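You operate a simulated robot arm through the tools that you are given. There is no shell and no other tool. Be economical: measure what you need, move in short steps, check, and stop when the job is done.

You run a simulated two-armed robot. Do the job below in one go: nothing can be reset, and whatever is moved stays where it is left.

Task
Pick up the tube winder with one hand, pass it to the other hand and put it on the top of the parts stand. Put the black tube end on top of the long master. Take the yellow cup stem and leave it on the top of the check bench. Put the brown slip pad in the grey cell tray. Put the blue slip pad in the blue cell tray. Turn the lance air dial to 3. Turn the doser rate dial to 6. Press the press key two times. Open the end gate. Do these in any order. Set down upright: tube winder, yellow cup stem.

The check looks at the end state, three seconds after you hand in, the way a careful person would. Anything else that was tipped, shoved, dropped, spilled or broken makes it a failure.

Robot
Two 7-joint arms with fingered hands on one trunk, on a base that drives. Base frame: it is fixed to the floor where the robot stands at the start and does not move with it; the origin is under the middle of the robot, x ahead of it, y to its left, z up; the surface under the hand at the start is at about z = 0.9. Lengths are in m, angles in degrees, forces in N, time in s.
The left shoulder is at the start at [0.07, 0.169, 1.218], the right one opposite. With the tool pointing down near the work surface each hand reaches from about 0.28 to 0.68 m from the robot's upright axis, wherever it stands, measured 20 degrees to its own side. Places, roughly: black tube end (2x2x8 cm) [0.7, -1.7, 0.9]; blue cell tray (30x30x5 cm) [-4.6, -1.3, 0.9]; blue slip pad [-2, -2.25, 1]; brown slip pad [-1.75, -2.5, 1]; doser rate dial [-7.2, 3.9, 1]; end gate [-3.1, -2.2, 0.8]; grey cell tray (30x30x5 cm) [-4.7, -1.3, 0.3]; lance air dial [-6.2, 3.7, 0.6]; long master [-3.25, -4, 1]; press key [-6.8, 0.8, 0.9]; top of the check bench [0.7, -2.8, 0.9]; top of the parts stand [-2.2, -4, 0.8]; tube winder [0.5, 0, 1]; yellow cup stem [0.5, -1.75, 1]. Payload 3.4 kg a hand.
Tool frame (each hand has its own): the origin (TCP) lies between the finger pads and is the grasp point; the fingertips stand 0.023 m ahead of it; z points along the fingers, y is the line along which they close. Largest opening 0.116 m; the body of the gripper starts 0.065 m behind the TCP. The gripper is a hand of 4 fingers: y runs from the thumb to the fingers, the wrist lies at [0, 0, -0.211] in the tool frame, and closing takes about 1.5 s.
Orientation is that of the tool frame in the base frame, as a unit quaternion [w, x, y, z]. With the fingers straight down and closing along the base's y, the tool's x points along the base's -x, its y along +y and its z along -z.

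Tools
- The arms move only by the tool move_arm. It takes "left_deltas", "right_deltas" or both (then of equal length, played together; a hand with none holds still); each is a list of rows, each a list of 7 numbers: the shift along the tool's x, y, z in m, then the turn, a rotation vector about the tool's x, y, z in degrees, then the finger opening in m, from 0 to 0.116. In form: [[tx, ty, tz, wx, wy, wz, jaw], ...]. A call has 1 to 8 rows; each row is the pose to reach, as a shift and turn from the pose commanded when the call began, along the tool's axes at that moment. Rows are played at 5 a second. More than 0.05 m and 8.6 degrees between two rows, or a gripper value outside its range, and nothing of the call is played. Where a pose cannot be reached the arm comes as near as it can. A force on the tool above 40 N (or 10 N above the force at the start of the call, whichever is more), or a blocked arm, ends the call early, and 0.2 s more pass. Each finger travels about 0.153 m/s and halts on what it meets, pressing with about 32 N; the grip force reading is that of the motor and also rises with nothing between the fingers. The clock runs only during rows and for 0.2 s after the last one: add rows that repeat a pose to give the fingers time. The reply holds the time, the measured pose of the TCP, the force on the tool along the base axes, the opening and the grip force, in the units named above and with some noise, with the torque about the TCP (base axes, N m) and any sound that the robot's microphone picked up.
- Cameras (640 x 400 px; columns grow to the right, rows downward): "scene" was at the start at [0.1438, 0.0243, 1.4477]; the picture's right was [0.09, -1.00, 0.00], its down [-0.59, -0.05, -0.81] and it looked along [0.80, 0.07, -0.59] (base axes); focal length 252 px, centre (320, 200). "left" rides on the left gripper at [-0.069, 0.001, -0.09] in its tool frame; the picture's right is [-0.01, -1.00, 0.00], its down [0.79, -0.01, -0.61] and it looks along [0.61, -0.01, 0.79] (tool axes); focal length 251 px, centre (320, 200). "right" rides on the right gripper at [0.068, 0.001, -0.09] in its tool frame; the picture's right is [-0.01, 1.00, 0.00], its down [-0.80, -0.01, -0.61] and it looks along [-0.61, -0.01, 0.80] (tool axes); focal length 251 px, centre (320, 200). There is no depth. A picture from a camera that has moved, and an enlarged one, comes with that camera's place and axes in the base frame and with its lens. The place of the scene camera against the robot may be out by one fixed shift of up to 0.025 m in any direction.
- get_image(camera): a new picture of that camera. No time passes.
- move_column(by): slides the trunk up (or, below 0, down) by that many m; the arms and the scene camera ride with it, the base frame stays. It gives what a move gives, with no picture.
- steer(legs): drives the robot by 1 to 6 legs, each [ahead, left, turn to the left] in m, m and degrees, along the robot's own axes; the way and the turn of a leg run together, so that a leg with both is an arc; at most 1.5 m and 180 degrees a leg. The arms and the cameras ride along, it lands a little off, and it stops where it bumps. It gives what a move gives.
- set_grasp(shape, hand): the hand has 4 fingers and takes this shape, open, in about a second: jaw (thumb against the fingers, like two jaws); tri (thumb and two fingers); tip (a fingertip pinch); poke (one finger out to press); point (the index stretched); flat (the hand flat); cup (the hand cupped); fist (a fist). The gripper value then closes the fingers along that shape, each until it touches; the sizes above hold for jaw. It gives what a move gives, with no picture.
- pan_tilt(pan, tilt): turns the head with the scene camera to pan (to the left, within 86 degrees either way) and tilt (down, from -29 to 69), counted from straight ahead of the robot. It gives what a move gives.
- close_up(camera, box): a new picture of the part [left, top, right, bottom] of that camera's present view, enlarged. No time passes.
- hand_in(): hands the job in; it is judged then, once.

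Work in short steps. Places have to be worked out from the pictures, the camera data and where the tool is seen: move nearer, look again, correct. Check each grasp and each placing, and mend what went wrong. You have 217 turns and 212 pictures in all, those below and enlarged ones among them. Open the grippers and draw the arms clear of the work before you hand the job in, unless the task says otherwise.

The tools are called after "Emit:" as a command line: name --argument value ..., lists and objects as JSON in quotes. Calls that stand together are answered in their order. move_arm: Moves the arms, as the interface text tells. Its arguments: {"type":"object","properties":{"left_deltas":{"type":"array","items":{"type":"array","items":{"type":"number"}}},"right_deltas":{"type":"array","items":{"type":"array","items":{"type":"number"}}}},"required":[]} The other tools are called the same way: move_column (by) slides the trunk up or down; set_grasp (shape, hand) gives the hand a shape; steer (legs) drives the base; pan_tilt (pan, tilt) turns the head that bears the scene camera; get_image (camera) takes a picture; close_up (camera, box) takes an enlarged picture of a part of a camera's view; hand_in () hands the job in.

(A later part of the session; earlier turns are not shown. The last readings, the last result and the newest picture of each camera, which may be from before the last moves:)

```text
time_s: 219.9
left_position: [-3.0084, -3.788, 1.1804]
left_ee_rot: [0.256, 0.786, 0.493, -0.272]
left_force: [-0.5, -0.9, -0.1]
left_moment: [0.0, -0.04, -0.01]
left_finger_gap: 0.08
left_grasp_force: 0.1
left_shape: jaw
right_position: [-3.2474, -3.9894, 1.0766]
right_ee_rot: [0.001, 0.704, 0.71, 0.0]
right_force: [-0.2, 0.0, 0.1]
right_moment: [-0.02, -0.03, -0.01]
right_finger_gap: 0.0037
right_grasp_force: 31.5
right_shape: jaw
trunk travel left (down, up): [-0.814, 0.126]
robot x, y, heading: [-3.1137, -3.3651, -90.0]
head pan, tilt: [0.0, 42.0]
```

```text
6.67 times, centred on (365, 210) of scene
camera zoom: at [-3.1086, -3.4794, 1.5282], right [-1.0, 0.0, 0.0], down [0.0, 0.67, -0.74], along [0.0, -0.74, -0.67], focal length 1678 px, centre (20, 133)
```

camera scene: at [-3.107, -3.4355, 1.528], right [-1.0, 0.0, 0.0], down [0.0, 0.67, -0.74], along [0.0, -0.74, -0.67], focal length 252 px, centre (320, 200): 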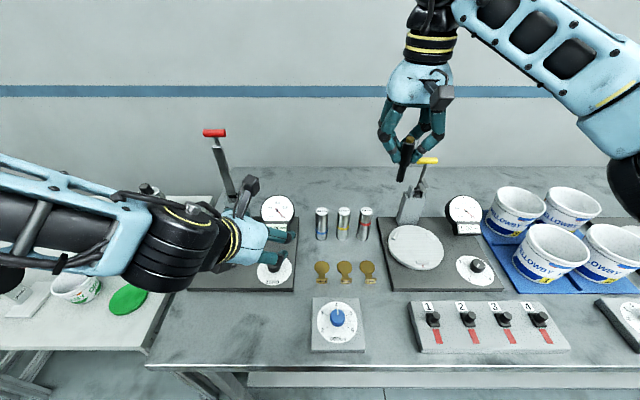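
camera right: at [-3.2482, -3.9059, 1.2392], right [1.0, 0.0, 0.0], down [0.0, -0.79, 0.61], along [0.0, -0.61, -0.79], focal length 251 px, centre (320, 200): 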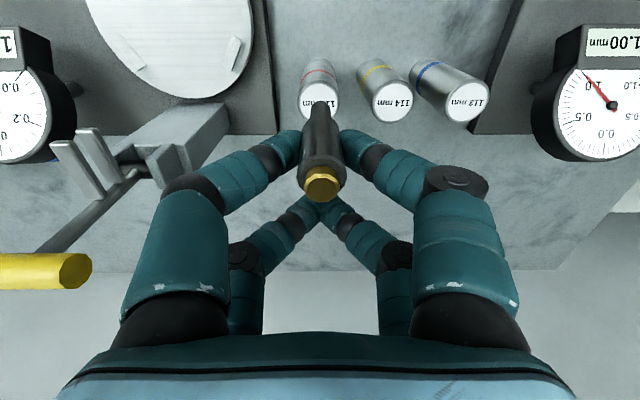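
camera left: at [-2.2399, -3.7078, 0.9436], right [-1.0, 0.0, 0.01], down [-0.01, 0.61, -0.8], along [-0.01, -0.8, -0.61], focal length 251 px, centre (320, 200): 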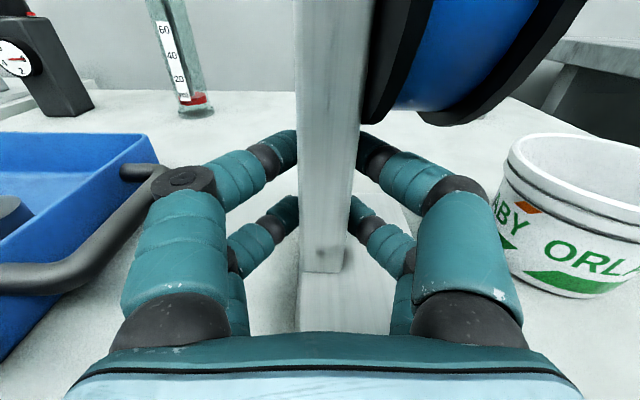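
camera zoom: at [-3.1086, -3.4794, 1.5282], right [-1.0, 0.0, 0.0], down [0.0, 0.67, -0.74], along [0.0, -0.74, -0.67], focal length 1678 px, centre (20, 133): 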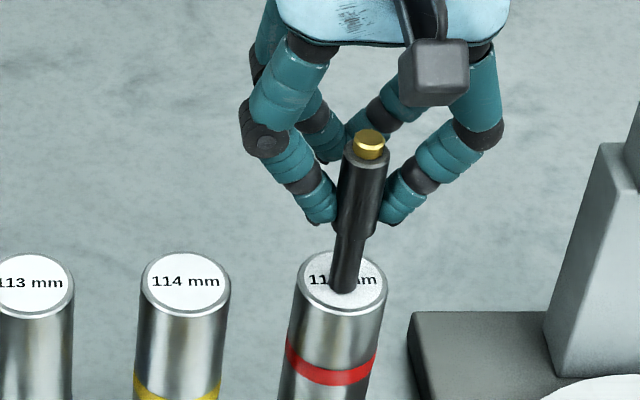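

Emit:
move_arm --right_deltas '[[0, 0, 0.002, 0, 0, 0, 0], [0, 0, 0.003, 0, 0, 0, 0], [0, 0, 0.003, 0, 0, 0, 0]]'

Emit:
close_up --camera "scene" --box '[340, 180, 390, 240]'

Emit:
close_up --camera "right" --box '[260, 40, 380, 220]'

```text
time_s: 220.7
left_position: [-3.0086, -3.7886, 1.1806]
left_ee_rot: [0.256, 0.786, 0.492, -0.272]
left_force: [0.0, 0.2, -0.2]
left_moment: [0.01, 0.03, -0.02]
left_finger_gap: 0.08
left_grasp_force: 0.0
left_shape: jaw
right_position: [-3.2481, -3.9883, 1.0745]
right_ee_rot: [0.002, 0.704, 0.71, 0.0]
right_force: [0.7, -0.3, 2.1]
right_moment: [0.04, 0.01, 0.01]
right_finger_gap: 0.0035
right_grasp_force: 31.8
right_shape: jaw
trunk travel left (down, up): [-0.814, 0.126]
robot x, y, heading: [-3.1171, -3.3622, -90.0]
head pan, tilt: [0.0, 42.0]
```

```text
6.67 times, centred on (365, 210) of scene
camera zoom: at [-3.1085, -3.479, 1.5283], right [-1.0, 0.0, 0.0], down [0.0, 0.67, -0.74], along [0.0, -0.74, -0.67], focal length 1678 px, centre (20, 133)
```

zoom: 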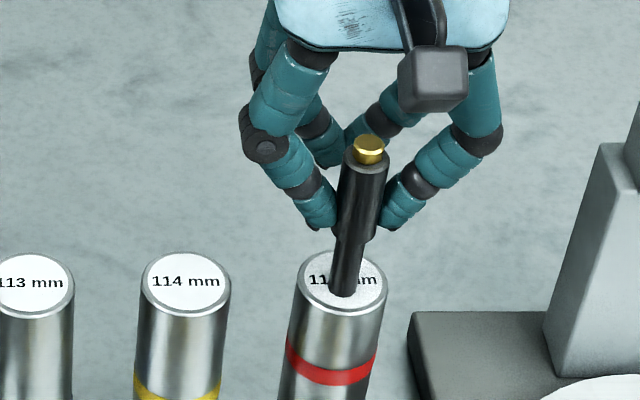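

```text
2.22 times, centred on (320, 130) of right
camera zoom: at [-3.2483, -3.9198, 1.1634], right [1.0, 0.0, 0.0], down [0.0, -0.79, 0.61], along [0.0, -0.61, -0.79], focal length 559 px, centre (320, 356)
```

zoom: 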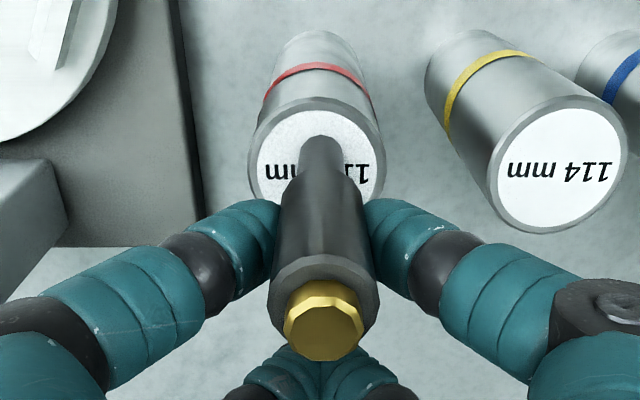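

Contact of about 2 N, well centred. I open slowly, then lift straight up.

Emit:
move_arm --right_deltas '[[0, 0, 0, 0, 0, 0, 0.006], [0, 0, 0, 0, 0, 0, 0.01], [0, 0, 0, 0, 0, 0, 0.015], [0, 0, 0, 0, 0, 0, 0.02], [0, 0, 0, 0, 0, 0, 0.028], [0, 0, 0, 0, 0, 0, 0.038], [0, 0, 0, 0, 0, 0, 0.05], [0, 0, 0, 0, 0, 0, 0.055]]'

Emit:
close_up --camera "scene" --box '[330, 160, 410, 240]'

```text
time_s: 222.5
left_position: [-3.0091, -3.7874, 1.1808]
left_ee_rot: [0.256, 0.786, 0.492, -0.272]
left_force: [-0.5, 0.3, -0.9]
left_moment: [0.0, 0.0, 0.02]
left_finger_gap: 0.0797
left_grasp_force: 0.0
left_shape: jaw
right_position: [-3.249, -3.9888, 1.073]
right_ee_rot: [0.001, 0.705, 0.709, 0.0]
right_force: [-1.0, -0.3, -1.3]
right_moment: [0.01, -0.02, 0.01]
right_finger_gap: 0.0542
right_grasp_force: 0.1
right_shape: jaw
trunk travel left (down, up): [-0.814, 0.126]
robot x, y, heading: [-3.1158, -3.3635, -89.6]
head pan, tilt: [0.0, 42.0]
```

```text
5.00 times, centred on (370, 200) of scene
camera zoom: at [-3.1086, -3.4794, 1.5282], right [-1.0, 0.0, 0.0], down [0.0, 0.67, -0.74], along [0.0, -0.74, -0.67], focal length 1258 px, centre (70, 200)
```

zoom: 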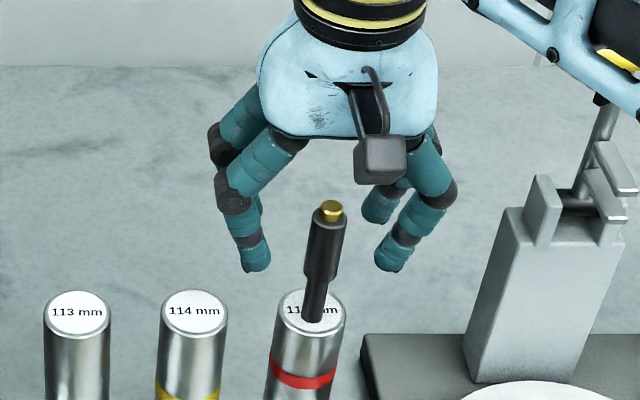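

It stands on the long master. I lift straight up, then back away.

Emit:
move_arm --right_deltas '[[0, 0, -0.02, 0, 0, 0, 0.055], [0, 0, -0.05, 0, 0, 0, 0.055], [0, 0, -0.09, 0, 0, 0, 0.055], [0, 0, -0.13, 0, 0, 0, 0.055], [0, 0, -0.16, 0, 0, 0, 0.055]]'

Emit:
steer --legs '[[-0.45, 0, 0]]'

Emit:
get_image --camera "scene"

```text
time_s: 223.7
left_position: [-3.0078, -3.7872, 1.1797]
left_ee_rot: [0.257, 0.786, 0.493, -0.271]
left_force: [-0.1, 0.2, 0.7]
left_moment: [0.02, 0.0, 0.01]
left_finger_gap: 0.08
left_grasp_force: 0.1
left_shape: jaw
right_position: [-3.2465, -3.9867, 1.2341]
right_ee_rot: [0.001, 0.704, 0.71, -0.001]
right_force: [0.8, 0.5, 0.5]
right_moment: [0.0, -0.03, -0.01]
right_finger_gap: 0.0545
right_grasp_force: 0.0
right_shape: jaw
right hand out of reach, approached as far as the arm can: row 5
trunk travel left (down, up): [-0.814, 0.126]
robot x, y, heading: [-3.1148, -3.3626, -89.8]
head pan, tilt: [0.0, 42.0]
```

```text
time_s: 226.4
left_position: [-3.0107, -3.338, 1.1797]
left_ee_rot: [0.256, 0.787, 0.492, -0.272]
left_force: [-0.6, 0.3, 0.1]
left_moment: [0.0, 0.0, -0.01]
left_finger_gap: 0.0799
left_grasp_force: 0.1
left_shape: jaw
right_position: [-3.2511, -3.5364, 1.2318]
right_ee_rot: [0.001, 0.706, 0.709, 0.0]
right_force: [0.0, -0.1, 0.1]
right_moment: [0.02, 0.01, 0.01]
right_finger_gap: 0.0543
right_grasp_force: 0.0
right_shape: jaw
trunk travel left (down, up): [-0.814, 0.126]
robot x, y, heading: [-3.1168, -2.9103, -90.2]
head pan, tilt: [0.0, 42.0]
```

```text
70 pictures are left
camera scene: at [-3.1088, -3.0296, 1.528], right [-1.0, 0.0, 0.0], down [0.0, 0.67, -0.74], along [0.0, -0.74, -0.67], focal length 252 px, centre (320, 200)
```

scene: 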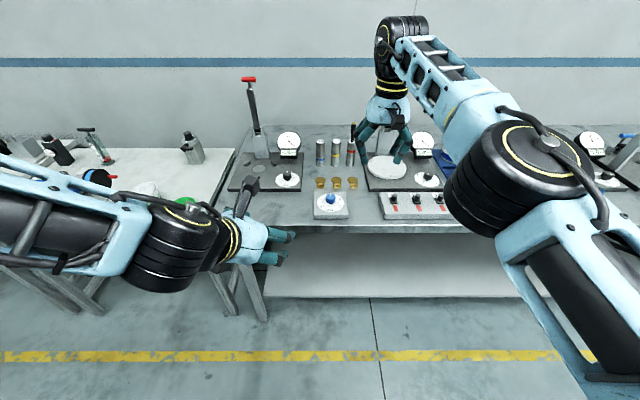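

The tube end stands on the master. I retract the right arm and turn around to face the end gate and slip-pad station.

Emit:
move_arm --right_deltas '[[0.05, 0, 0, 0, 0, 0, 0.08], [0.1, 0, 0, 0, 0, 0, 0.08], [0.15, 0, 0, 0, 0, 0, 0.08], [0.2, 0, 0, 0, 0, 0, 0.08]]'

Emit:
steer --legs '[[-0.02, 0.3, 180]]'

Emit:
pan_tilt --pan 0 --tilt 30

Emit:
get_image --camera "scene"

```text
time_s: 227.4
left_position: [-2.9995, -3.3317, 1.1812]
left_ee_rot: [0.255, 0.785, 0.492, -0.276]
left_force: [1.2, -0.2, 0.1]
left_moment: [-0.04, 0.04, -0.09]
left_finger_gap: 0.0802
left_grasp_force: 0.0
left_shape: jaw
right_position: [-3.2409, -3.3301, 1.2351]
right_ee_rot: [0.0, 0.707, 0.707, -0.004]
right_force: [2.1, 0.5, 0.1]
right_moment: [-0.02, 0.05, 0.01]
right_finger_gap: 0.0799
right_grasp_force: 0.1
right_shape: jaw
right hand out of reach, approached as far as the arm can: row 1
trunk travel left (down, up): [-0.814, 0.126]
robot x, y, heading: [-3.1156, -2.9125, -90.3]
head pan, tilt: [0.0, 42.0]
```

```text
time_s: 235.1
left_position: [-3.2262, -2.2924, 1.1803]
left_ee_rot: [0.273, -0.487, 0.79, 0.255]
left_force: [0.4, 1.0, 0.5]
left_moment: [0.0, -0.04, -0.01]
left_finger_gap: 0.08
left_grasp_force: 0.0
left_shape: jaw
right_position: [-2.9833, -2.2945, 1.232]
right_ee_rot: [0.0, -0.704, 0.71, 0.002]
right_force: [0.3, -0.1, 0.2]
right_moment: [0.01, -0.01, 0.01]
right_finger_gap: 0.0802
right_grasp_force: 0.1
right_shape: jaw
trunk travel left (down, up): [-0.814, 0.126]
robot x, y, heading: [-3.1244, -2.7215, 89.1]
head pan, tilt: [0.0, 42.0]
cut short: leg 1
```

```text
time_s: 235.9
left_position: [-3.2265, -2.2921, 1.1804]
left_ee_rot: [0.272, -0.487, 0.79, 0.253]
left_force: [0.4, 1.0, 0.7]
left_moment: [-0.01, 0.02, 0.03]
left_finger_gap: 0.0799
left_grasp_force: 0.1
left_shape: jaw
right_position: [-2.984, -2.2956, 1.2317]
right_ee_rot: [0.0, -0.704, 0.71, 0.001]
right_force: [1.0, -0.1, 0.4]
right_moment: [-0.02, 0.0, 0.0]
right_finger_gap: 0.0801
right_grasp_force: 0.1
right_shape: jaw
trunk travel left (down, up): [-0.814, 0.126]
robot x, y, heading: [-3.1272, -2.7189, 89.2]
head pan, tilt: [0.0, 30.0]
```

```text
69 pictures are left
camera scene: at [-3.118, -2.5621, 1.5464], right [1.0, -0.01, 0.0], down [-0.01, -0.5, -0.87], along [0.01, 0.87, -0.5], focal length 252 px, centre (320, 200)
```

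scene: 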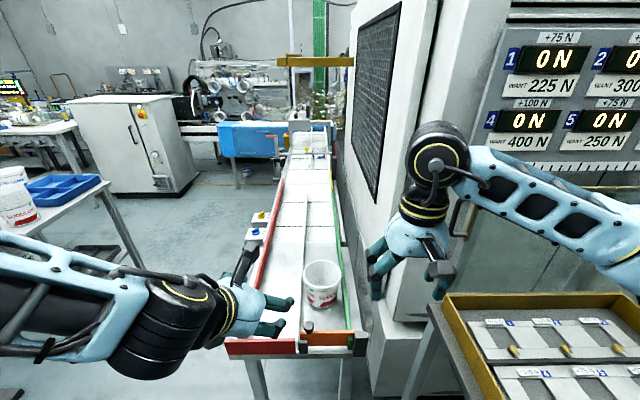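

I'm facing the conveyor, with the end gate at its near end. I zoom in on the gate and on the pad box to the right.

Emit:
close_up --camera "scene" --box '[210, 250, 390, 380]'

Emit:
pan_tilt --pan -45 --tilt 35

Emit:
get_image --camera "scene"

```text
3.08 times, centred on (300, 315) of scene
camera zoom: at [-3.118, -2.5621, 1.5464], right [1.0, -0.01, 0.0], down [-0.01, -0.5, -0.87], along [0.01, 0.87, -0.5], focal length 774 px, centre (382, -154)
```

zoom: 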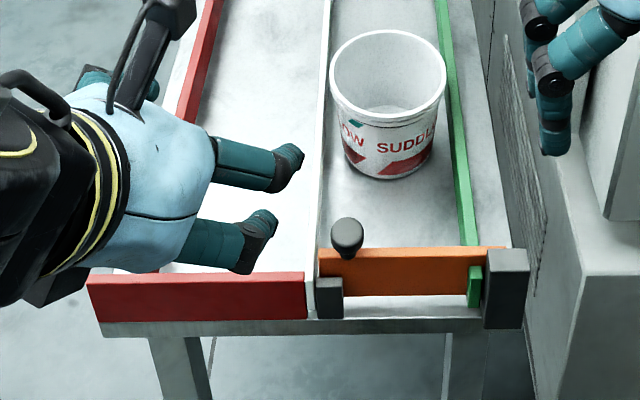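

```text
time_s: 237.0
left_position: [-3.2251, -2.2924, 1.1805]
left_ee_rot: [0.273, -0.486, 0.791, 0.253]
left_force: [-0.5, -0.1, 1.1]
left_moment: [-0.03, -0.02, 0.01]
left_finger_gap: 0.0799
left_grasp_force: 0.0
left_shape: jaw
right_position: [-2.9834, -2.2941, 1.2318]
right_ee_rot: [0.001, -0.705, 0.709, 0.001]
right_force: [0.3, 0.8, -0.6]
right_moment: [0.02, 0.0, -0.01]
right_finger_gap: 0.08
right_grasp_force: 0.0
right_shape: jaw
trunk travel left (down, up): [-0.814, 0.126]
robot x, y, heading: [-3.1277, -2.7206, 88.9]
head pan, tilt: [-45.0, 35.0]
```

```text
67 pictures are left
camera scene: at [-3.0562, -2.591, 1.5387], right [0.7, -0.72, 0.0], down [-0.41, -0.4, -0.82], along [0.59, 0.57, -0.57], focal length 252 px, centre (320, 200)
```

scene: 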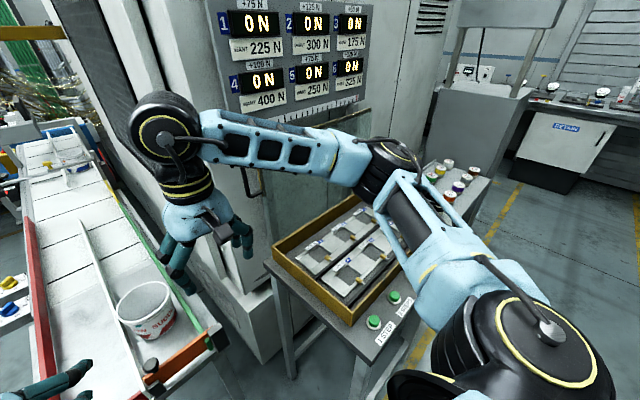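

The end gate is the orange bar, hinged at its right end with a ball knob at its left. I shift the base left, then hover the right hand over the knob.

Emit:
steer --legs '[[0, 0.1, 1]]'

Emit:
move_arm --right_deltas '[[-0.03, 0.01, 0.03, 0, 0, 0, 0.08], [-0.06, 0.02, 0.06, 0, 0, 0, 0.08], [-0.09, 0.03, 0.09, 0, 0, 0, 0.08], [-0.12, 0.045, 0.12, 0, 0, 0, 0.08], [-0.15, 0.06, 0.15, 0, 0, 0, 0.08], [-0.17, 0.065, 0.19, 0, 0, 0, 0.08], [-0.17, 0.065, 0.21, 0, 0, 0, 0.08]]'

Emit:
get_image --camera "right"

```text
time_s: 238.2
left_position: [-3.3296, -2.2929, 1.1804]
left_ee_rot: [0.27, -0.493, 0.786, 0.258]
left_force: [-0.1, 0.3, 0.4]
left_moment: [-0.01, 0.03, 0.03]
left_finger_gap: 0.08
left_grasp_force: 0.0
left_shape: jaw
right_position: [-3.0869, -2.291, 1.2303]
right_ee_rot: [0.002, 0.71, -0.704, -0.002]
right_force: [-0.4, 0.3, -0.3]
right_moment: [-0.02, 0.03, 0.03]
right_finger_gap: 0.0802
right_grasp_force: 0.0
right_shape: jaw
trunk travel left (down, up): [-0.814, 0.126]
robot x, y, heading: [-3.2274, -2.717, 90.0]
head pan, tilt: [-45.0, 35.0]
```

```text
time_s: 239.8
left_position: [-3.3316, -2.2938, 1.1802]
left_ee_rot: [0.27, -0.494, 0.786, 0.257]
left_force: [-0.2, -0.4, 0.6]
left_moment: [-0.01, 0.0, 0.0]
left_finger_gap: 0.0801
left_grasp_force: 0.0
left_shape: jaw
right_position: [-3.1565, -2.123, 1.0215]
right_ee_rot: [0.0, 0.71, -0.704, -0.001]
right_force: [0.5, -0.3, 1.0]
right_moment: [0.02, 0.01, -0.01]
right_finger_gap: 0.0801
right_grasp_force: 0.1
right_shape: jaw
trunk travel left (down, up): [-0.814, 0.126]
robot x, y, heading: [-3.2239, -2.7195, 90.2]
head pan, tilt: [-45.0, 35.0]
```

```text
66 pictures are left
camera right: at [-3.1578, -2.1919, 1.1112], right [-1.0, 0.0, 0.0], down [0.0, 0.79, 0.61], along [0.0, 0.61, -0.79], focal length 251 px, centre (320, 200)
```

right: 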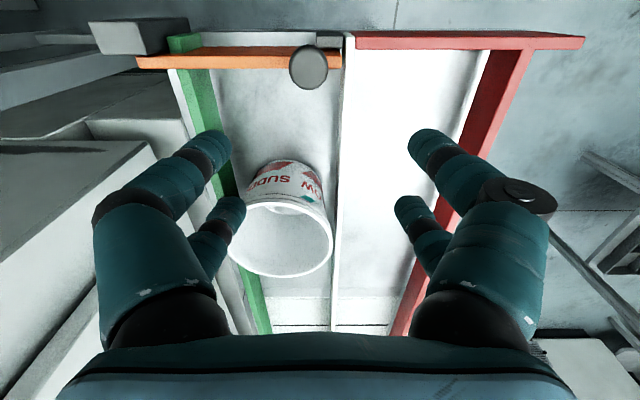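

The knob is about (-3.147, -2.155). I align above it, descend partway and look.

Emit:
move_arm --right_deltas '[[0.032, -0.0095, 0, 0, 0, 0, 0.08], [0.032, -0.0095, 0.03, 0, 0, 0, 0.08], [0.032, -0.0095, 0.06, 0, 0, 0, 0.08], [0.032, -0.0095, 0.06, 0, 0, 0, 0.08]]'

Emit:
get_image --camera "right"

```text
time_s: 240.8
left_position: [-3.3323, -2.2936, 1.1799]
left_ee_rot: [0.271, -0.493, 0.786, 0.257]
left_force: [0.4, 0.9, -0.2]
left_moment: [-0.01, -0.01, -0.02]
left_finger_gap: 0.0799
left_grasp_force: 0.1
left_shape: jaw
right_position: [-3.146, -2.1546, 0.9622]
right_ee_rot: [0.0, 0.71, -0.704, -0.001]
right_force: [-0.6, 0.5, -0.3]
right_moment: [-0.03, 0.01, 0.0]
right_finger_gap: 0.0798
right_grasp_force: 0.2
right_shape: jaw
trunk travel left (down, up): [-0.814, 0.126]
robot x, y, heading: [-3.2235, -2.7183, 90.3]
head pan, tilt: [-45.0, 35.0]
```

```text
65 pictures are left
camera right: at [-3.1471, -2.2232, 1.0523], right [-1.0, 0.0, 0.0], down [0.0, 0.79, 0.61], along [0.0, 0.61, -0.79], focal length 251 px, centre (320, 200)
```

right: 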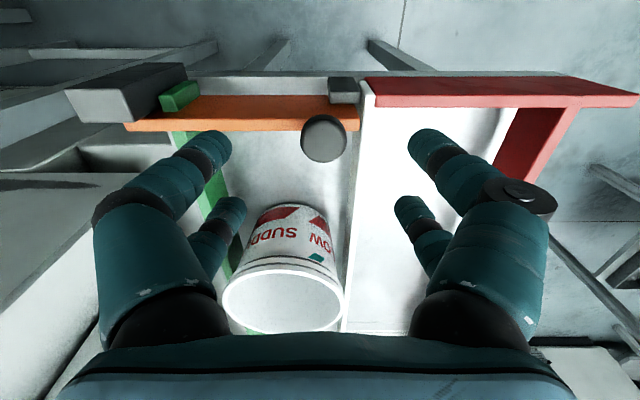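

Knob top is at z≈0.90, y≈-2.155, directly below. I descend and grip it.

Emit:
move_arm --right_deltas '[[0, 0, 0.03, 0, 0, 0, 0.08], [0, 0, 0.068, 0, 0, 0, 0.08], [0, 0, 0.068, 0, 0, 0, 0.05], [0, 0, 0.068, 0, 0, 0, 0.02], [0, 0, 0.068, 0, 0, 0, 0.0], [0, 0, 0.068, 0, 0, 0, 0.0], [0, 0, 0.068, 0, 0, 0, 0.0]]'

Emit:
get_image --camera "right"

```text
time_s: 242.3
left_position: [-3.3337, -2.2937, 1.1812]
left_ee_rot: [0.271, -0.494, 0.786, 0.256]
left_force: [-0.3, 0.4, 0.4]
left_moment: [0.0, 0.0, 0.01]
left_finger_gap: 0.08
left_grasp_force: 0.1
left_shape: jaw
right_position: [-3.1492, -2.155, 0.8952]
right_ee_rot: [0.0, 0.71, -0.705, -0.001]
right_force: [-0.4, 0.6, 0.0]
right_moment: [0.0, 0.03, -0.01]
right_finger_gap: 0.0002
right_grasp_force: 32.2
right_shape: jaw
trunk travel left (down, up): [-0.814, 0.126]
robot x, y, heading: [-3.2257, -2.7197, 90.2]
head pan, tilt: [-45.0, 35.0]
```

```text
64 pictures are left
camera right: at [-3.1485, -2.2232, 0.9843], right [-1.0, 0.0, 0.0], down [0.0, 0.79, 0.61], along [0.0, 0.61, -0.79], focal length 251 px, centre (320, 200)
```

right: 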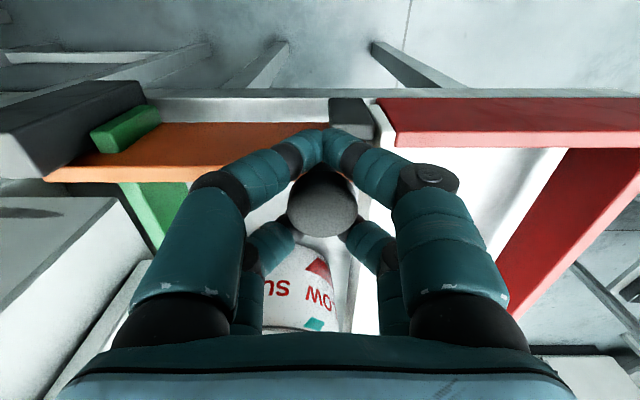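

The fingers enclose the knob's neck. I try lifting slightly to learn how the gate moves.

Emit:
move_arm --right_deltas '[[0, 0, -0.01, 0, 0, 0, 0.0], [0, 0, -0.02, 0, 0, 0, 0.0], [0, 0, -0.03, 0, 0, 0, 0.0], [0, 0, -0.03, 0, 0, 0, 0.0]]'

Emit:
get_image --camera "right"

```text
time_s: 243.3
left_position: [-3.3296, -2.2931, 1.1804]
left_ee_rot: [0.271, -0.493, 0.786, 0.257]
left_force: [-0.1, -0.1, -1.1]
left_moment: [0.0, -0.01, -0.02]
left_finger_gap: 0.0802
left_grasp_force: 0.0
left_shape: jaw
right_position: [-3.144, -2.1545, 0.9229]
right_ee_rot: [0.001, 0.709, -0.705, -0.001]
right_force: [13.0, -7.8, -10.2]
right_moment: [0.05, 0.0, 0.03]
right_finger_gap: 0.0002
right_grasp_force: 32.3
right_shape: jaw
trunk travel left (down, up): [-0.814, 0.126]
robot x, y, heading: [-3.2242, -2.7193, 90.0]
head pan, tilt: [-45.0, 35.0]
```

```text
63 pictures are left
camera right: at [-3.1444, -2.2226, 1.0133], right [-1.0, 0.0, 0.0], down [0.0, 0.79, 0.61], along [0.0, 0.61, -0.79], focal length 251 px, centre (320, 200)
```

right: 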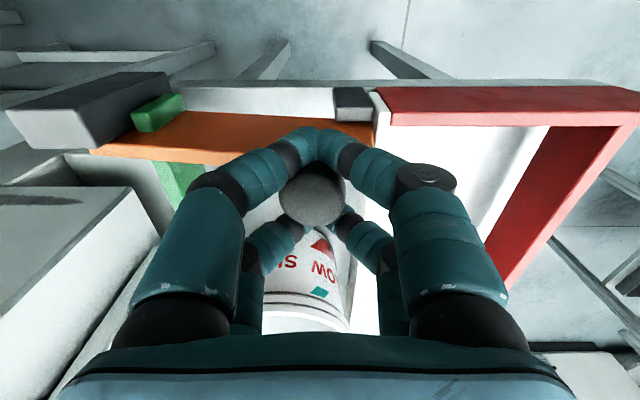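

The gate is lifting about its right hinge (force toward +x as expected on an arc). I follow the arc to about 40°.

Emit:
move_arm --right_deltas '[[0, -0.012, -0.005, 0, 0, 0, 0.0], [0, -0.027, -0.02, 0, 0, 0, 0.0], [0, -0.046, -0.041, 0, 0, 0, 0.0], [0, -0.069, -0.058, 0, 0, 0, 0.0], [0, -0.069, -0.058, 0, 0, 0, 0.0]]'

Emit:
pan_tilt --pan -5 --tilt 45

Emit:
get_image --camera "scene"

```text
time_s: 244.6
left_position: [-3.3334, -2.2926, 1.1796]
left_ee_rot: [0.271, -0.494, 0.785, 0.257]
left_force: [-0.1, -0.5, -0.5]
left_moment: [0.04, -0.01, 0.01]
left_finger_gap: 0.0801
left_grasp_force: 0.0
left_shape: jaw
right_position: [-3.0785, -2.1558, 0.9821]
right_ee_rot: [-0.001, 0.709, -0.705, 0.001]
right_force: [-1.9, -0.4, 1.9]
right_moment: [0.0, 0.02, -0.02]
right_finger_gap: 0.0
right_grasp_force: 32.3
right_shape: jaw
trunk travel left (down, up): [-0.814, 0.126]
robot x, y, heading: [-3.2268, -2.7221, 90.1]
head pan, tilt: [-45.0, 35.0]
```

```text
time_s: 245.6
left_position: [-3.3331, -2.2937, 1.1814]
left_ee_rot: [0.271, -0.493, 0.786, 0.256]
left_force: [0.5, -0.3, 0.6]
left_moment: [0.01, 0.01, 0.01]
left_finger_gap: 0.0797
left_grasp_force: 0.1
left_shape: jaw
right_position: [-3.078, -2.1549, 0.9819]
right_ee_rot: [0.0, 0.71, -0.705, -0.002]
right_force: [-2.0, -0.5, 0.6]
right_moment: [0.0, 0.05, 0.0]
right_finger_gap: 0.0
right_grasp_force: 31.7
right_shape: jaw
trunk travel left (down, up): [-0.814, 0.126]
robot x, y, heading: [-3.2273, -2.7209, 90.1]
head pan, tilt: [-5.0, 45.0]
```

```text
62 pictures are left
camera scene: at [-3.213, -2.5711, 1.5239], right [1.0, -0.08, 0.0], down [-0.06, -0.7, -0.71], along [0.06, 0.7, -0.71], focal length 252 px, centre (320, 200)
```

scene: 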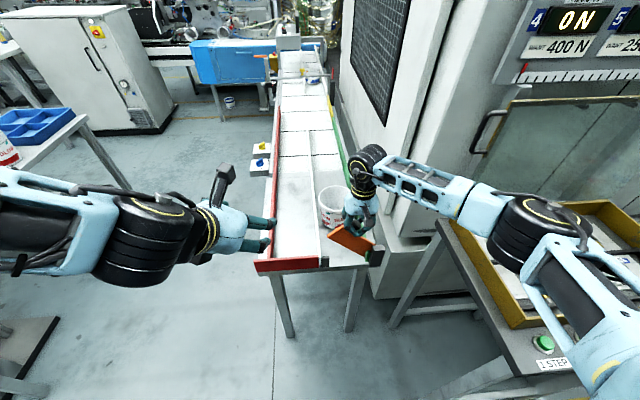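

The gate is clearly swinging up. I continue the arc toward ~75°.

Emit:
move_arm --right_deltas '[[0, -0.025, -0.013, 0, 0, 0, 0.0], [0, -0.052, -0.021, 0, 0, 0, 0.0], [0, -0.081, -0.024, 0, 0, 0, 0.0], [0, -0.1, -0.024, 0, 0, 0, 0.0], [0, -0.1, -0.024, 0, 0, 0, 0.0]]'

Emit:
close_up --camera "scene" --box '[270, 120, 450, 300]'

```text
time_s: 246.8
left_position: [-3.3315, -2.2931, 1.1793]
left_ee_rot: [0.27, -0.493, 0.786, 0.257]
left_force: [1.1, 0.4, 0.6]
left_moment: [-0.04, -0.01, -0.03]
left_finger_gap: 0.0801
left_grasp_force: 0.1
left_shape: jaw
right_position: [-2.9761, -2.1552, 1.004]
right_ee_rot: [0.002, 0.711, -0.704, 0.001]
right_force: [-0.7, -12.4, -27.5]
right_moment: [0.1, 0.01, 0.02]
right_finger_gap: 0.0
right_grasp_force: 32.0
right_shape: jaw
trunk travel left (down, up): [-0.814, 0.126]
robot x, y, heading: [-3.2276, -2.7189, 90.3]
head pan, tilt: [-5.0, 45.0]
```

```text
2.22 times, centred on (360, 210) of scene
camera zoom: at [-3.2106, -2.5698, 1.5234], right [1.0, -0.08, 0.0], down [-0.06, -0.71, -0.71], along [0.06, 0.7, -0.71], focal length 559 px, centre (231, 178)
```

zoom: 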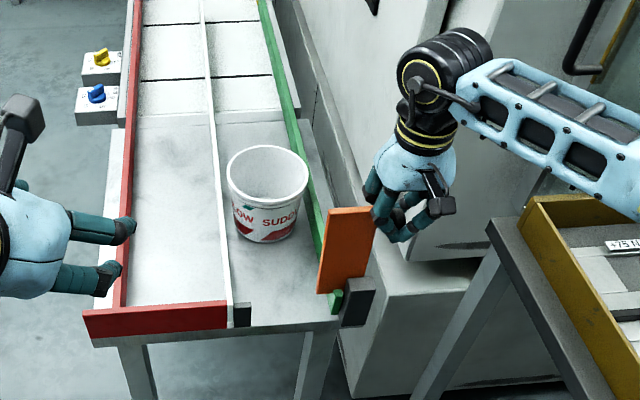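

The gate is nearly vertical. I push slightly further over and relax the upward pull.

Emit:
move_arm --right_deltas '[[0, -0.015, 0.01, 0, 0, 0, 0.0], [0, -0.03, 0.018, 0, 0, 0, 0.0], [0, -0.03, 0.018, 0, 0, 0, 0.0]]'

Emit:
close_up --camera "scene" --box '[310, 160, 430, 280]'

```text
time_s: 247.6
left_position: [-3.3378, -2.2955, 1.1815]
left_ee_rot: [0.273, -0.495, 0.784, 0.257]
left_force: [0.2, -0.5, 0.2]
left_moment: [0.01, 0.03, 0.03]
left_finger_gap: 0.08
left_grasp_force: 0.1
left_shape: jaw
right_position: [-2.9549, -2.1556, 0.9917]
right_ee_rot: [-0.002, 0.711, -0.703, -0.004]
right_force: [-27.1, -2.9, 10.1]
right_moment: [-0.04, 0.29, -0.11]
right_finger_gap: 0.0
right_grasp_force: 32.0
right_shape: jaw
trunk travel left (down, up): [-0.814, 0.126]
robot x, y, heading: [-3.2247, -2.7193, 90.4]
head pan, tilt: [-5.0, 45.0]
```

```text
3.33 times, centred on (370, 220) of scene
camera zoom: at [-3.2195, -2.5735, 1.5245], right [1.0, -0.08, 0.0], down [-0.06, -0.7, -0.71], along [0.06, 0.71, -0.71], focal length 839 px, centre (153, 133)
```

zoom: 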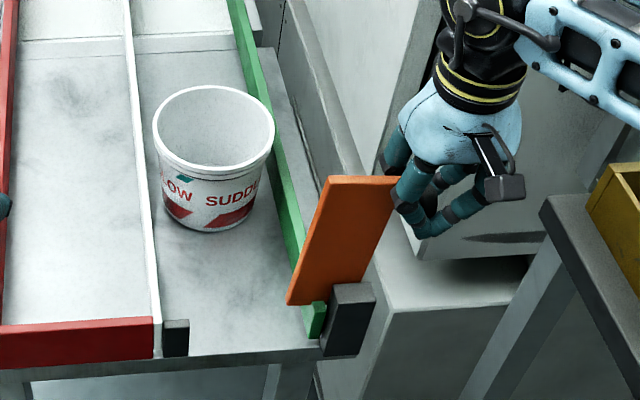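

The gate is at its stop, about vertical. I ease off, open a little and lift the hand away to see if it stays.

Emit:
move_arm --right_deltas '[[0, 0.005, 0, 0, 0, 0, 0.0], [0, 0.005, 0, 0, 0, 0, 0.02], [0, 0.005, 0, 0, 0, 0, 0.045], [0, 0.005, 0, 0, 0, 0, 0.045], [0, 0.0, -0.03, 0, 0, 0, 0.045], [0, 0.0, -0.07, 0, 0, 0, 0.045], [0, 0.0, -0.11, 0, 0, 0, 0.045], [0, 0.0, -0.15, 0, 0, 0, 0.045]]'

Emit:
close_up --camera "scene" --box '[270, 120, 450, 300]'

```text
time_s: 249.4
left_position: [-3.3325, -2.2931, 1.1807]
left_ee_rot: [0.272, -0.493, 0.785, 0.257]
left_force: [-0.6, 0.0, -0.2]
left_moment: [0.0, 0.0, 0.01]
left_finger_gap: 0.0799
left_grasp_force: 0.1
left_shape: jaw
right_position: [-2.9479, -2.1528, 1.1369]
right_ee_rot: [0.0, 0.71, -0.704, -0.001]
right_force: [0.2, -0.3, 0.8]
right_moment: [-0.02, 0.0, -0.01]
right_finger_gap: 0.0447
right_grasp_force: 0.0
right_shape: jaw
trunk travel left (down, up): [-0.814, 0.126]
robot x, y, heading: [-3.227, -2.7175, 90.3]
head pan, tilt: [-5.0, 45.0]
```

```text
2.22 times, centred on (360, 210) of scene
camera zoom: at [-3.2133, -2.5715, 1.5239], right [1.0, -0.08, 0.0], down [-0.06, -0.7, -0.71], along [0.06, 0.7, -0.71], focal length 559 px, centre (231, 178)
```

zoom: 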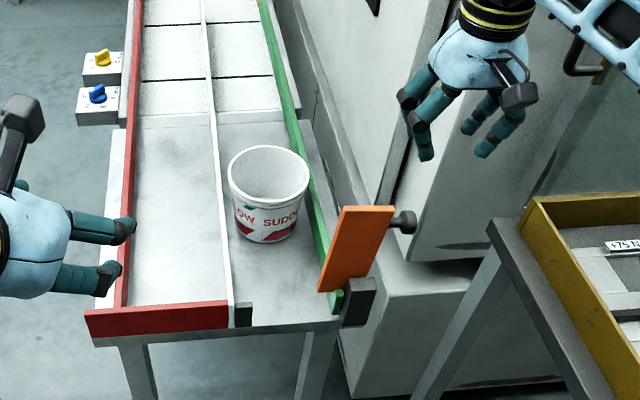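

The gate stays open. Now I back off and strafe right toward the slip pads, then look.

Emit:
steer --legs '[[-0.3, 0, 0], [0, -1.2, 0]]'

Emit:
pan_tilt --pan 0 --tilt 38

Emit:
get_image --camera "scene"

```text
time_s: 257.1
left_position: [-2.1294, -2.5939, 1.1798]
left_ee_rot: [0.272, -0.491, 0.787, 0.255]
left_force: [0.1, -0.5, -0.5]
left_moment: [0.0, 0.03, -0.04]
left_finger_gap: 0.0798
left_grasp_force: 0.0
left_shape: jaw
right_position: [-1.7429, -2.4558, 1.1368]
right_ee_rot: [-0.001, 0.708, -0.706, -0.001]
right_force: [-0.1, -0.2, -0.1]
right_moment: [0.01, 0.03, 0.03]
right_finger_gap: 0.0446
right_grasp_force: 0.0
right_shape: jaw
trunk travel left (down, up): [-0.814, 0.126]
robot x, y, heading: [-2.0222, -3.0235, 89.8]
head pan, tilt: [-5.0, 45.0]
```

```text
time_s: 257.8
left_position: [-2.129, -2.5931, 1.1798]
left_ee_rot: [0.272, -0.491, 0.788, 0.255]
left_force: [-1.0, -0.4, 0.6]
left_moment: [0.01, 0.02, -0.01]
left_finger_gap: 0.0801
left_grasp_force: 0.1
left_shape: jaw
right_position: [-1.7427, -2.4561, 1.1375]
right_ee_rot: [-0.001, 0.707, -0.707, -0.002]
right_force: [-0.9, 0.4, 0.5]
right_moment: [-0.01, 0.02, 0.0]
right_finger_gap: 0.0445
right_grasp_force: 0.1
right_shape: jaw
trunk travel left (down, up): [-0.814, 0.126]
robot x, y, heading: [-2.0266, -3.0208, 89.7]
head pan, tilt: [0.0, 38.0]
```

```text
58 pictures are left
camera scene: at [-2.0173, -2.8667, 1.5341], right [1.0, 0.0, 0.0], down [0.0, -0.62, -0.79], along [0.0, 0.79, -0.62], focal length 252 px, centre (320, 200)
```

scene: 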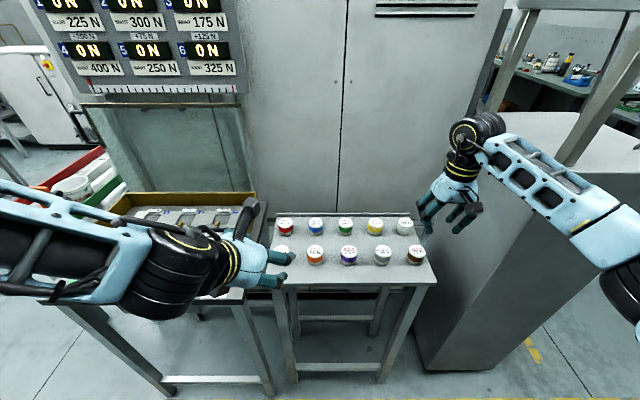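

I zoom on the pads.

Emit:
close_up --camera "scene" --box '[260, 200, 440, 290]'

```text
3.56 times, centred on (350, 245) of scene
camera zoom: at [-2.0173, -2.8667, 1.5341], right [1.0, 0.0, 0.0], down [0.0, -0.62, -0.79], along [0.0, 0.79, -0.62], focal length 895 px, centre (213, 40)
```

zoom: 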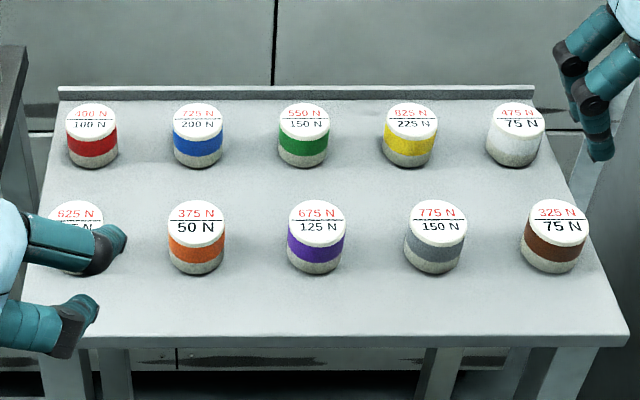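

Blue is back row second; brown is front row last, almost under the right hand. I check with the right camera.

Emit:
get_image --camera "right"

```text
56 pictures are left
camera right: at [-1.7431, -2.5237, 1.2264], right [-1.0, 0.01, 0.0], down [0.01, 0.79, 0.61], along [0.0, 0.61, -0.79], focal length 251 px, centre (320, 200)
```

right: 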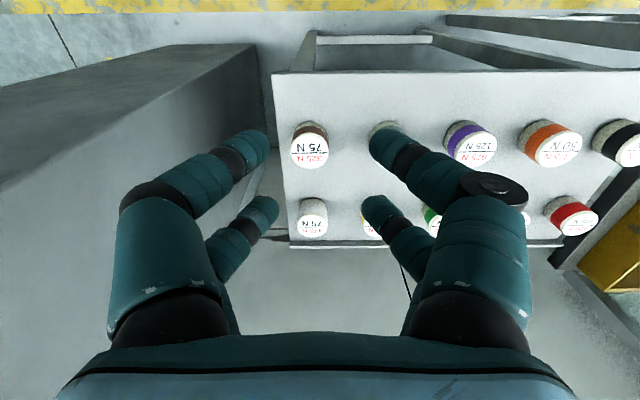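

Brown pad: about (-1.734, -2.397), top ≈0.965. I descend over it and grip.

Emit:
move_arm --right_deltas '[[-0.03, -0.004, 0.03, 0, 0, 0, 0.09], [-0.059, -0.009, 0.06, 0, 0, 0, 0.09], [-0.059, -0.009, 0.1, 0, 0, 0, 0.09], [-0.059, -0.009, 0.14, 0, 0, 0, 0.09], [-0.059, -0.009, 0.177, 0, 0, 0, 0.09], [-0.059, -0.009, 0.177, 0, 0, 0, 0.09]]'

Emit:
get_image --camera "right"

```text
time_s: 259.2
left_position: [-2.1288, -2.5944, 1.1807]
left_ee_rot: [0.272, -0.491, 0.787, 0.256]
left_force: [-0.4, -0.8, -1.1]
left_moment: [0.01, 0.0, -0.01]
left_finger_gap: 0.08
left_grasp_force: 0.1
left_shape: jaw
right_position: [-1.7324, -2.3962, 0.9602]
right_ee_rot: [0.0, 0.708, -0.707, -0.001]
right_force: [0.1, -0.7, 0.1]
right_moment: [-0.03, 0.01, -0.01]
right_finger_gap: 0.0897
right_grasp_force: 0.1
right_shape: jaw
trunk travel left (down, up): [-0.814, 0.126]
robot x, y, heading: [-2.0259, -3.0209, 90.1]
head pan, tilt: [0.0, 38.0]
```

```text
55 pictures are left
camera right: at [-1.7332, -2.4644, 1.0493], right [-1.0, 0.01, 0.0], down [0.01, 0.79, 0.61], along [0.0, 0.61, -0.79], focal length 251 px, centre (320, 200)
```

right: 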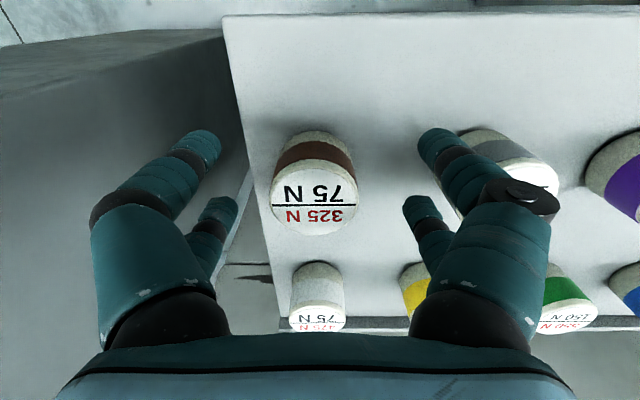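

The pad top is at z≈0.943. I lower 28 mm more, shift 12 mm forward and close.

Emit:
move_arm --right_deltas '[[-0.012, -0.003, 0.015, 0, 0, 0, 0.085], [-0.012, -0.003, 0.028, 0, 0, 0, 0.08], [-0.012, -0.003, 0.028, 0, 0, 0, 0.06], [-0.012, -0.003, 0.028, 0, 0, 0, 0.04], [-0.012, -0.003, 0.028, 0, 0, 0, 0.02], [-0.012, -0.003, 0.028, 0, 0, 0, 0.01], [-0.012, -0.003, 0.028, 0, 0, 0, 0.01]]'

Emit:
move_arm --right_deltas '[[0, 0, -0.02, 0, 0, 0, 0.01], [0, 0, -0.06, 0, 0, 0, 0.01], [0, 0, -0.1, 0, 0, 0, 0.01], [0, 0, -0.14, 0, 0, 0, 0.01], [0.03, 0, -0.18, 0, 0, 0, 0.01]]'

Emit:
get_image --camera "right"

```text
time_s: 260.8
left_position: [-2.1282, -2.596, 1.1807]
left_ee_rot: [0.272, -0.49, 0.787, 0.256]
left_force: [-0.1, -0.5, -0.3]
left_moment: [0.01, 0.02, 0.0]
left_finger_gap: 0.0798
left_grasp_force: 0.1
left_shape: jaw
right_position: [-1.7306, -2.3955, 0.9405]
right_ee_rot: [0.0, 0.708, -0.706, -0.003]
right_force: [1.1, 3.2, 8.5]
right_moment: [0.17, -0.05, 0.0]
right_finger_gap: 0.0152
right_grasp_force: 0.0
right_shape: jaw
right hand out of reach, approached as far as the arm can: row 1, 2, 3, 4, 5, 6, 7
trunk travel left (down, up): [-0.814, 0.126]
robot x, y, heading: [-2.022, -3.0219, 89.7]
head pan, tilt: [0.0, 38.0]
```

```text
time_s: 262.0
left_position: [-2.1268, -2.5964, 1.1808]
left_ee_rot: [0.272, -0.491, 0.787, 0.258]
left_force: [0.7, 0.0, -0.1]
left_moment: [0.03, 0.02, 0.0]
left_finger_gap: 0.0803
left_grasp_force: 0.0
left_shape: jaw
right_position: [-1.7278, -2.4284, 1.1186]
right_ee_rot: [0.0, 0.708, -0.706, -0.002]
right_force: [-0.4, -0.1, -1.2]
right_moment: [0.03, 0.02, -0.02]
right_finger_gap: 0.014
right_grasp_force: 0.1
right_shape: jaw
trunk travel left (down, up): [-0.814, 0.126]
robot x, y, heading: [-2.023, -3.0178, 89.9]
head pan, tilt: [0.0, 38.0]
```

```text
54 pictures are left
camera right: at [-1.729, -2.497, 1.2079], right [-1.0, 0.01, 0.0], down [0.01, 0.79, 0.61], along [0.0, 0.61, -0.79], focal length 251 px, centre (320, 200)
```

right: 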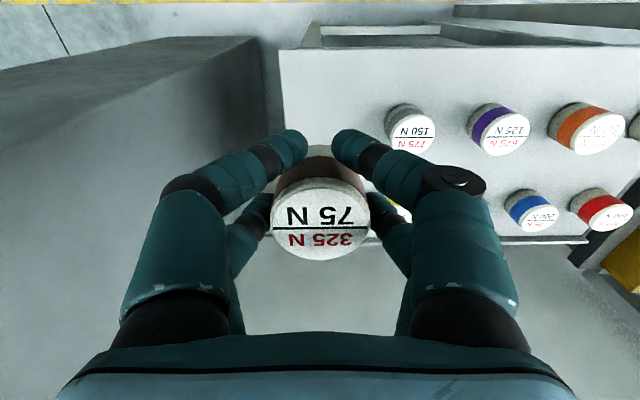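

The pad came up but the grip reads weak. I close fully for a firm hold.

Emit:
move_arm --right_deltas '[[0, 0, 0, 0, 0, 0, 0.0], [0, 0, 0, 0, 0, 0, 0.0], [0, 0, 0, 0, 0, 0, 0.0]]'

Emit:
get_image --camera "right"

```text
time_s: 262.8
left_position: [-2.1285, -2.5925, 1.1787]
left_ee_rot: [0.272, -0.491, 0.787, 0.255]
left_force: [0.4, 0.7, 0.1]
left_moment: [-0.02, -0.02, -0.04]
left_finger_gap: 0.08
left_grasp_force: 0.2
left_shape: jaw
right_position: [-1.7298, -2.426, 1.1162]
right_ee_rot: [0.0, 0.708, -0.707, -0.002]
right_force: [0.2, 0.2, 0.9]
right_moment: [-0.04, -0.02, 0.01]
right_finger_gap: 0.0055
right_grasp_force: 32.0
right_shape: jaw
trunk travel left (down, up): [-0.814, 0.126]
robot x, y, heading: [-2.0229, -3.0206, 89.7]
head pan, tilt: [0.0, 38.0]
```

```text
53 pictures are left
camera right: at [-1.7302, -2.4943, 1.2068], right [-1.0, 0.01, 0.0], down [0.01, 0.79, 0.61], along [0.0, 0.61, -0.79], focal length 251 px, centre (320, 200)
```

right: 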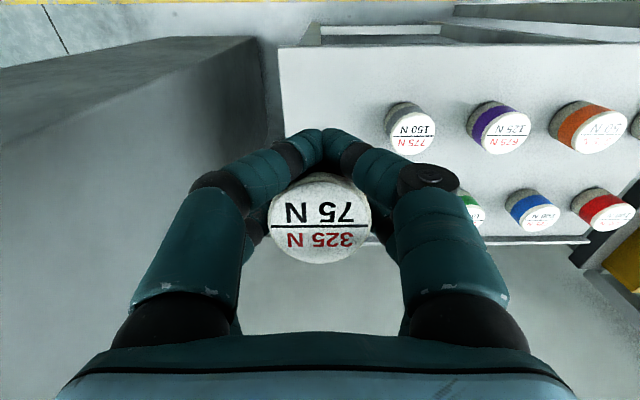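

The near fingers closed past the pad, so it's only partly held. I drive nearer for reach, set it back on its spot and regrasp centred.

Emit:
steer --legs '[[0.07, -0.12, 0]]'

Emit:
move_arm --right_deltas '[[0.02, 0.04, 0.0, 0, 0, 0, 0.0], [0.04, 0.08, 0.01, 0, 0, 0, 0.0], [0.04, 0.12, 0.02, 0, 0, 0, 0.0], [0.04, 0.12, 0.06, 0, 0, 0, 0.0], [0.04, 0.12, 0.1, 0, 0, 0, 0.0], [0.04, 0.12, 0.14, 0, 0, 0, 0.0], [0.04, 0.12, 0.165, 0, 0, 0, 0.0], [0.04, 0.12, 0.172, 0, 0, 0, 0.0]]'

Emit:
get_image --camera "right"

```text
time_s: 264.2
left_position: [-2.0105, -2.5233, 1.1799]
left_ee_rot: [0.272, -0.491, 0.787, 0.256]
left_force: [-0.5, -0.1, 0.7]
left_moment: [0.01, 0.02, 0.01]
left_finger_gap: 0.0799
left_grasp_force: 0.1
left_shape: jaw
right_position: [-1.6108, -2.3553, 1.1194]
right_ee_rot: [-0.001, 0.708, -0.706, -0.001]
right_force: [0.4, -0.4, -1.3]
right_moment: [0.01, 0.01, 0.03]
right_finger_gap: 0.0054
right_grasp_force: 31.7
right_shape: jaw
trunk travel left (down, up): [-0.814, 0.126]
robot x, y, heading: [-1.9036, -2.9468, 89.9]
head pan, tilt: [0.0, 38.0]
```

```text
time_s: 266.0
left_position: [-2.0085, -2.5221, 1.1803]
left_ee_rot: [0.271, -0.491, 0.787, 0.256]
left_force: [0.2, 0.5, 0.8]
left_moment: [0.0, 0.0, 0.02]
left_finger_gap: 0.0801
left_grasp_force: 0.0
left_shape: jaw
right_position: [-1.7311, -2.395, 0.9453]
right_ee_rot: [0.001, 0.708, -0.706, -0.001]
right_force: [1.0, 0.3, -1.2]
right_moment: [0.0, 0.0, -0.02]
right_finger_gap: 0.0051
right_grasp_force: 31.7
right_shape: jaw
trunk travel left (down, up): [-0.814, 0.126]
robot x, y, heading: [-1.906, -2.9506, 89.8]
head pan, tilt: [0.0, 38.0]
```

```text
52 pictures are left
camera right: at [-1.7312, -2.4637, 1.0344], right [-1.0, 0.01, 0.0], down [0.01, 0.79, 0.61], along [0.0, 0.61, -0.79], focal length 251 px, centre (320, 200)
```

right: 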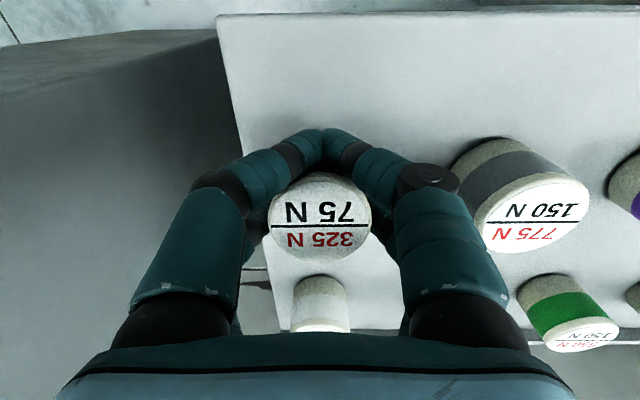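

I lower the last few millimetres, open, recentre forward and lower, then grip again.

Emit:
move_arm --right_deltas '[[0, 0, 0.003, 0, 0, 0, 0.0], [0, 0, 0.005, 0, 0, 0, 0.02], [0, 0, 0.005, 0, 0, 0, 0.05], [0, 0, 0.005, 0, 0, 0, 0.085], [-0.008, 0, 0.005, 0, 0, 0, 0.085], [-0.016, 0, 0.008, 0, 0, 0, 0.085], [-0.016, 0, 0.014, 0, 0, 0, 0.085], [-0.016, 0, 0.014, 0, 0, 0, 0.085]]'

Emit:
get_image --camera "right"

```text
time_s: 267.8
left_position: [-2.009, -2.5211, 1.1803]
left_ee_rot: [0.271, -0.49, 0.788, 0.256]
left_force: [-0.2, -0.4, -0.3]
left_moment: [0.04, 0.03, -0.01]
left_finger_gap: 0.0801
left_grasp_force: 0.1
left_shape: jaw
right_position: [-1.7309, -2.3783, 0.9326]
right_ee_rot: [0.0, 0.708, -0.707, -0.001]
right_force: [-0.6, -0.5, 0.9]
right_moment: [0.0, -0.02, 0.0]
right_finger_gap: 0.0847
right_grasp_force: 0.1
right_shape: jaw
trunk travel left (down, up): [-0.814, 0.126]
robot x, y, heading: [-1.9044, -2.9475, 89.6]
head pan, tilt: [0.0, 38.0]
```

```text
51 pictures are left
camera right: at [-1.7303, -2.4472, 1.0215], right [-1.0, 0.01, 0.0], down [0.01, 0.79, 0.61], along [0.0, 0.61, -0.79], focal length 251 px, centre (320, 200)
```

right: 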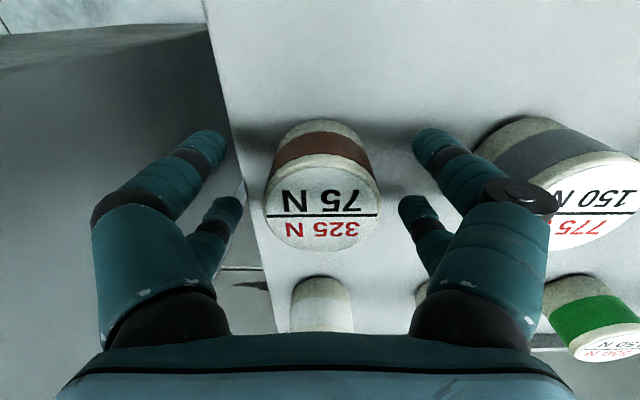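

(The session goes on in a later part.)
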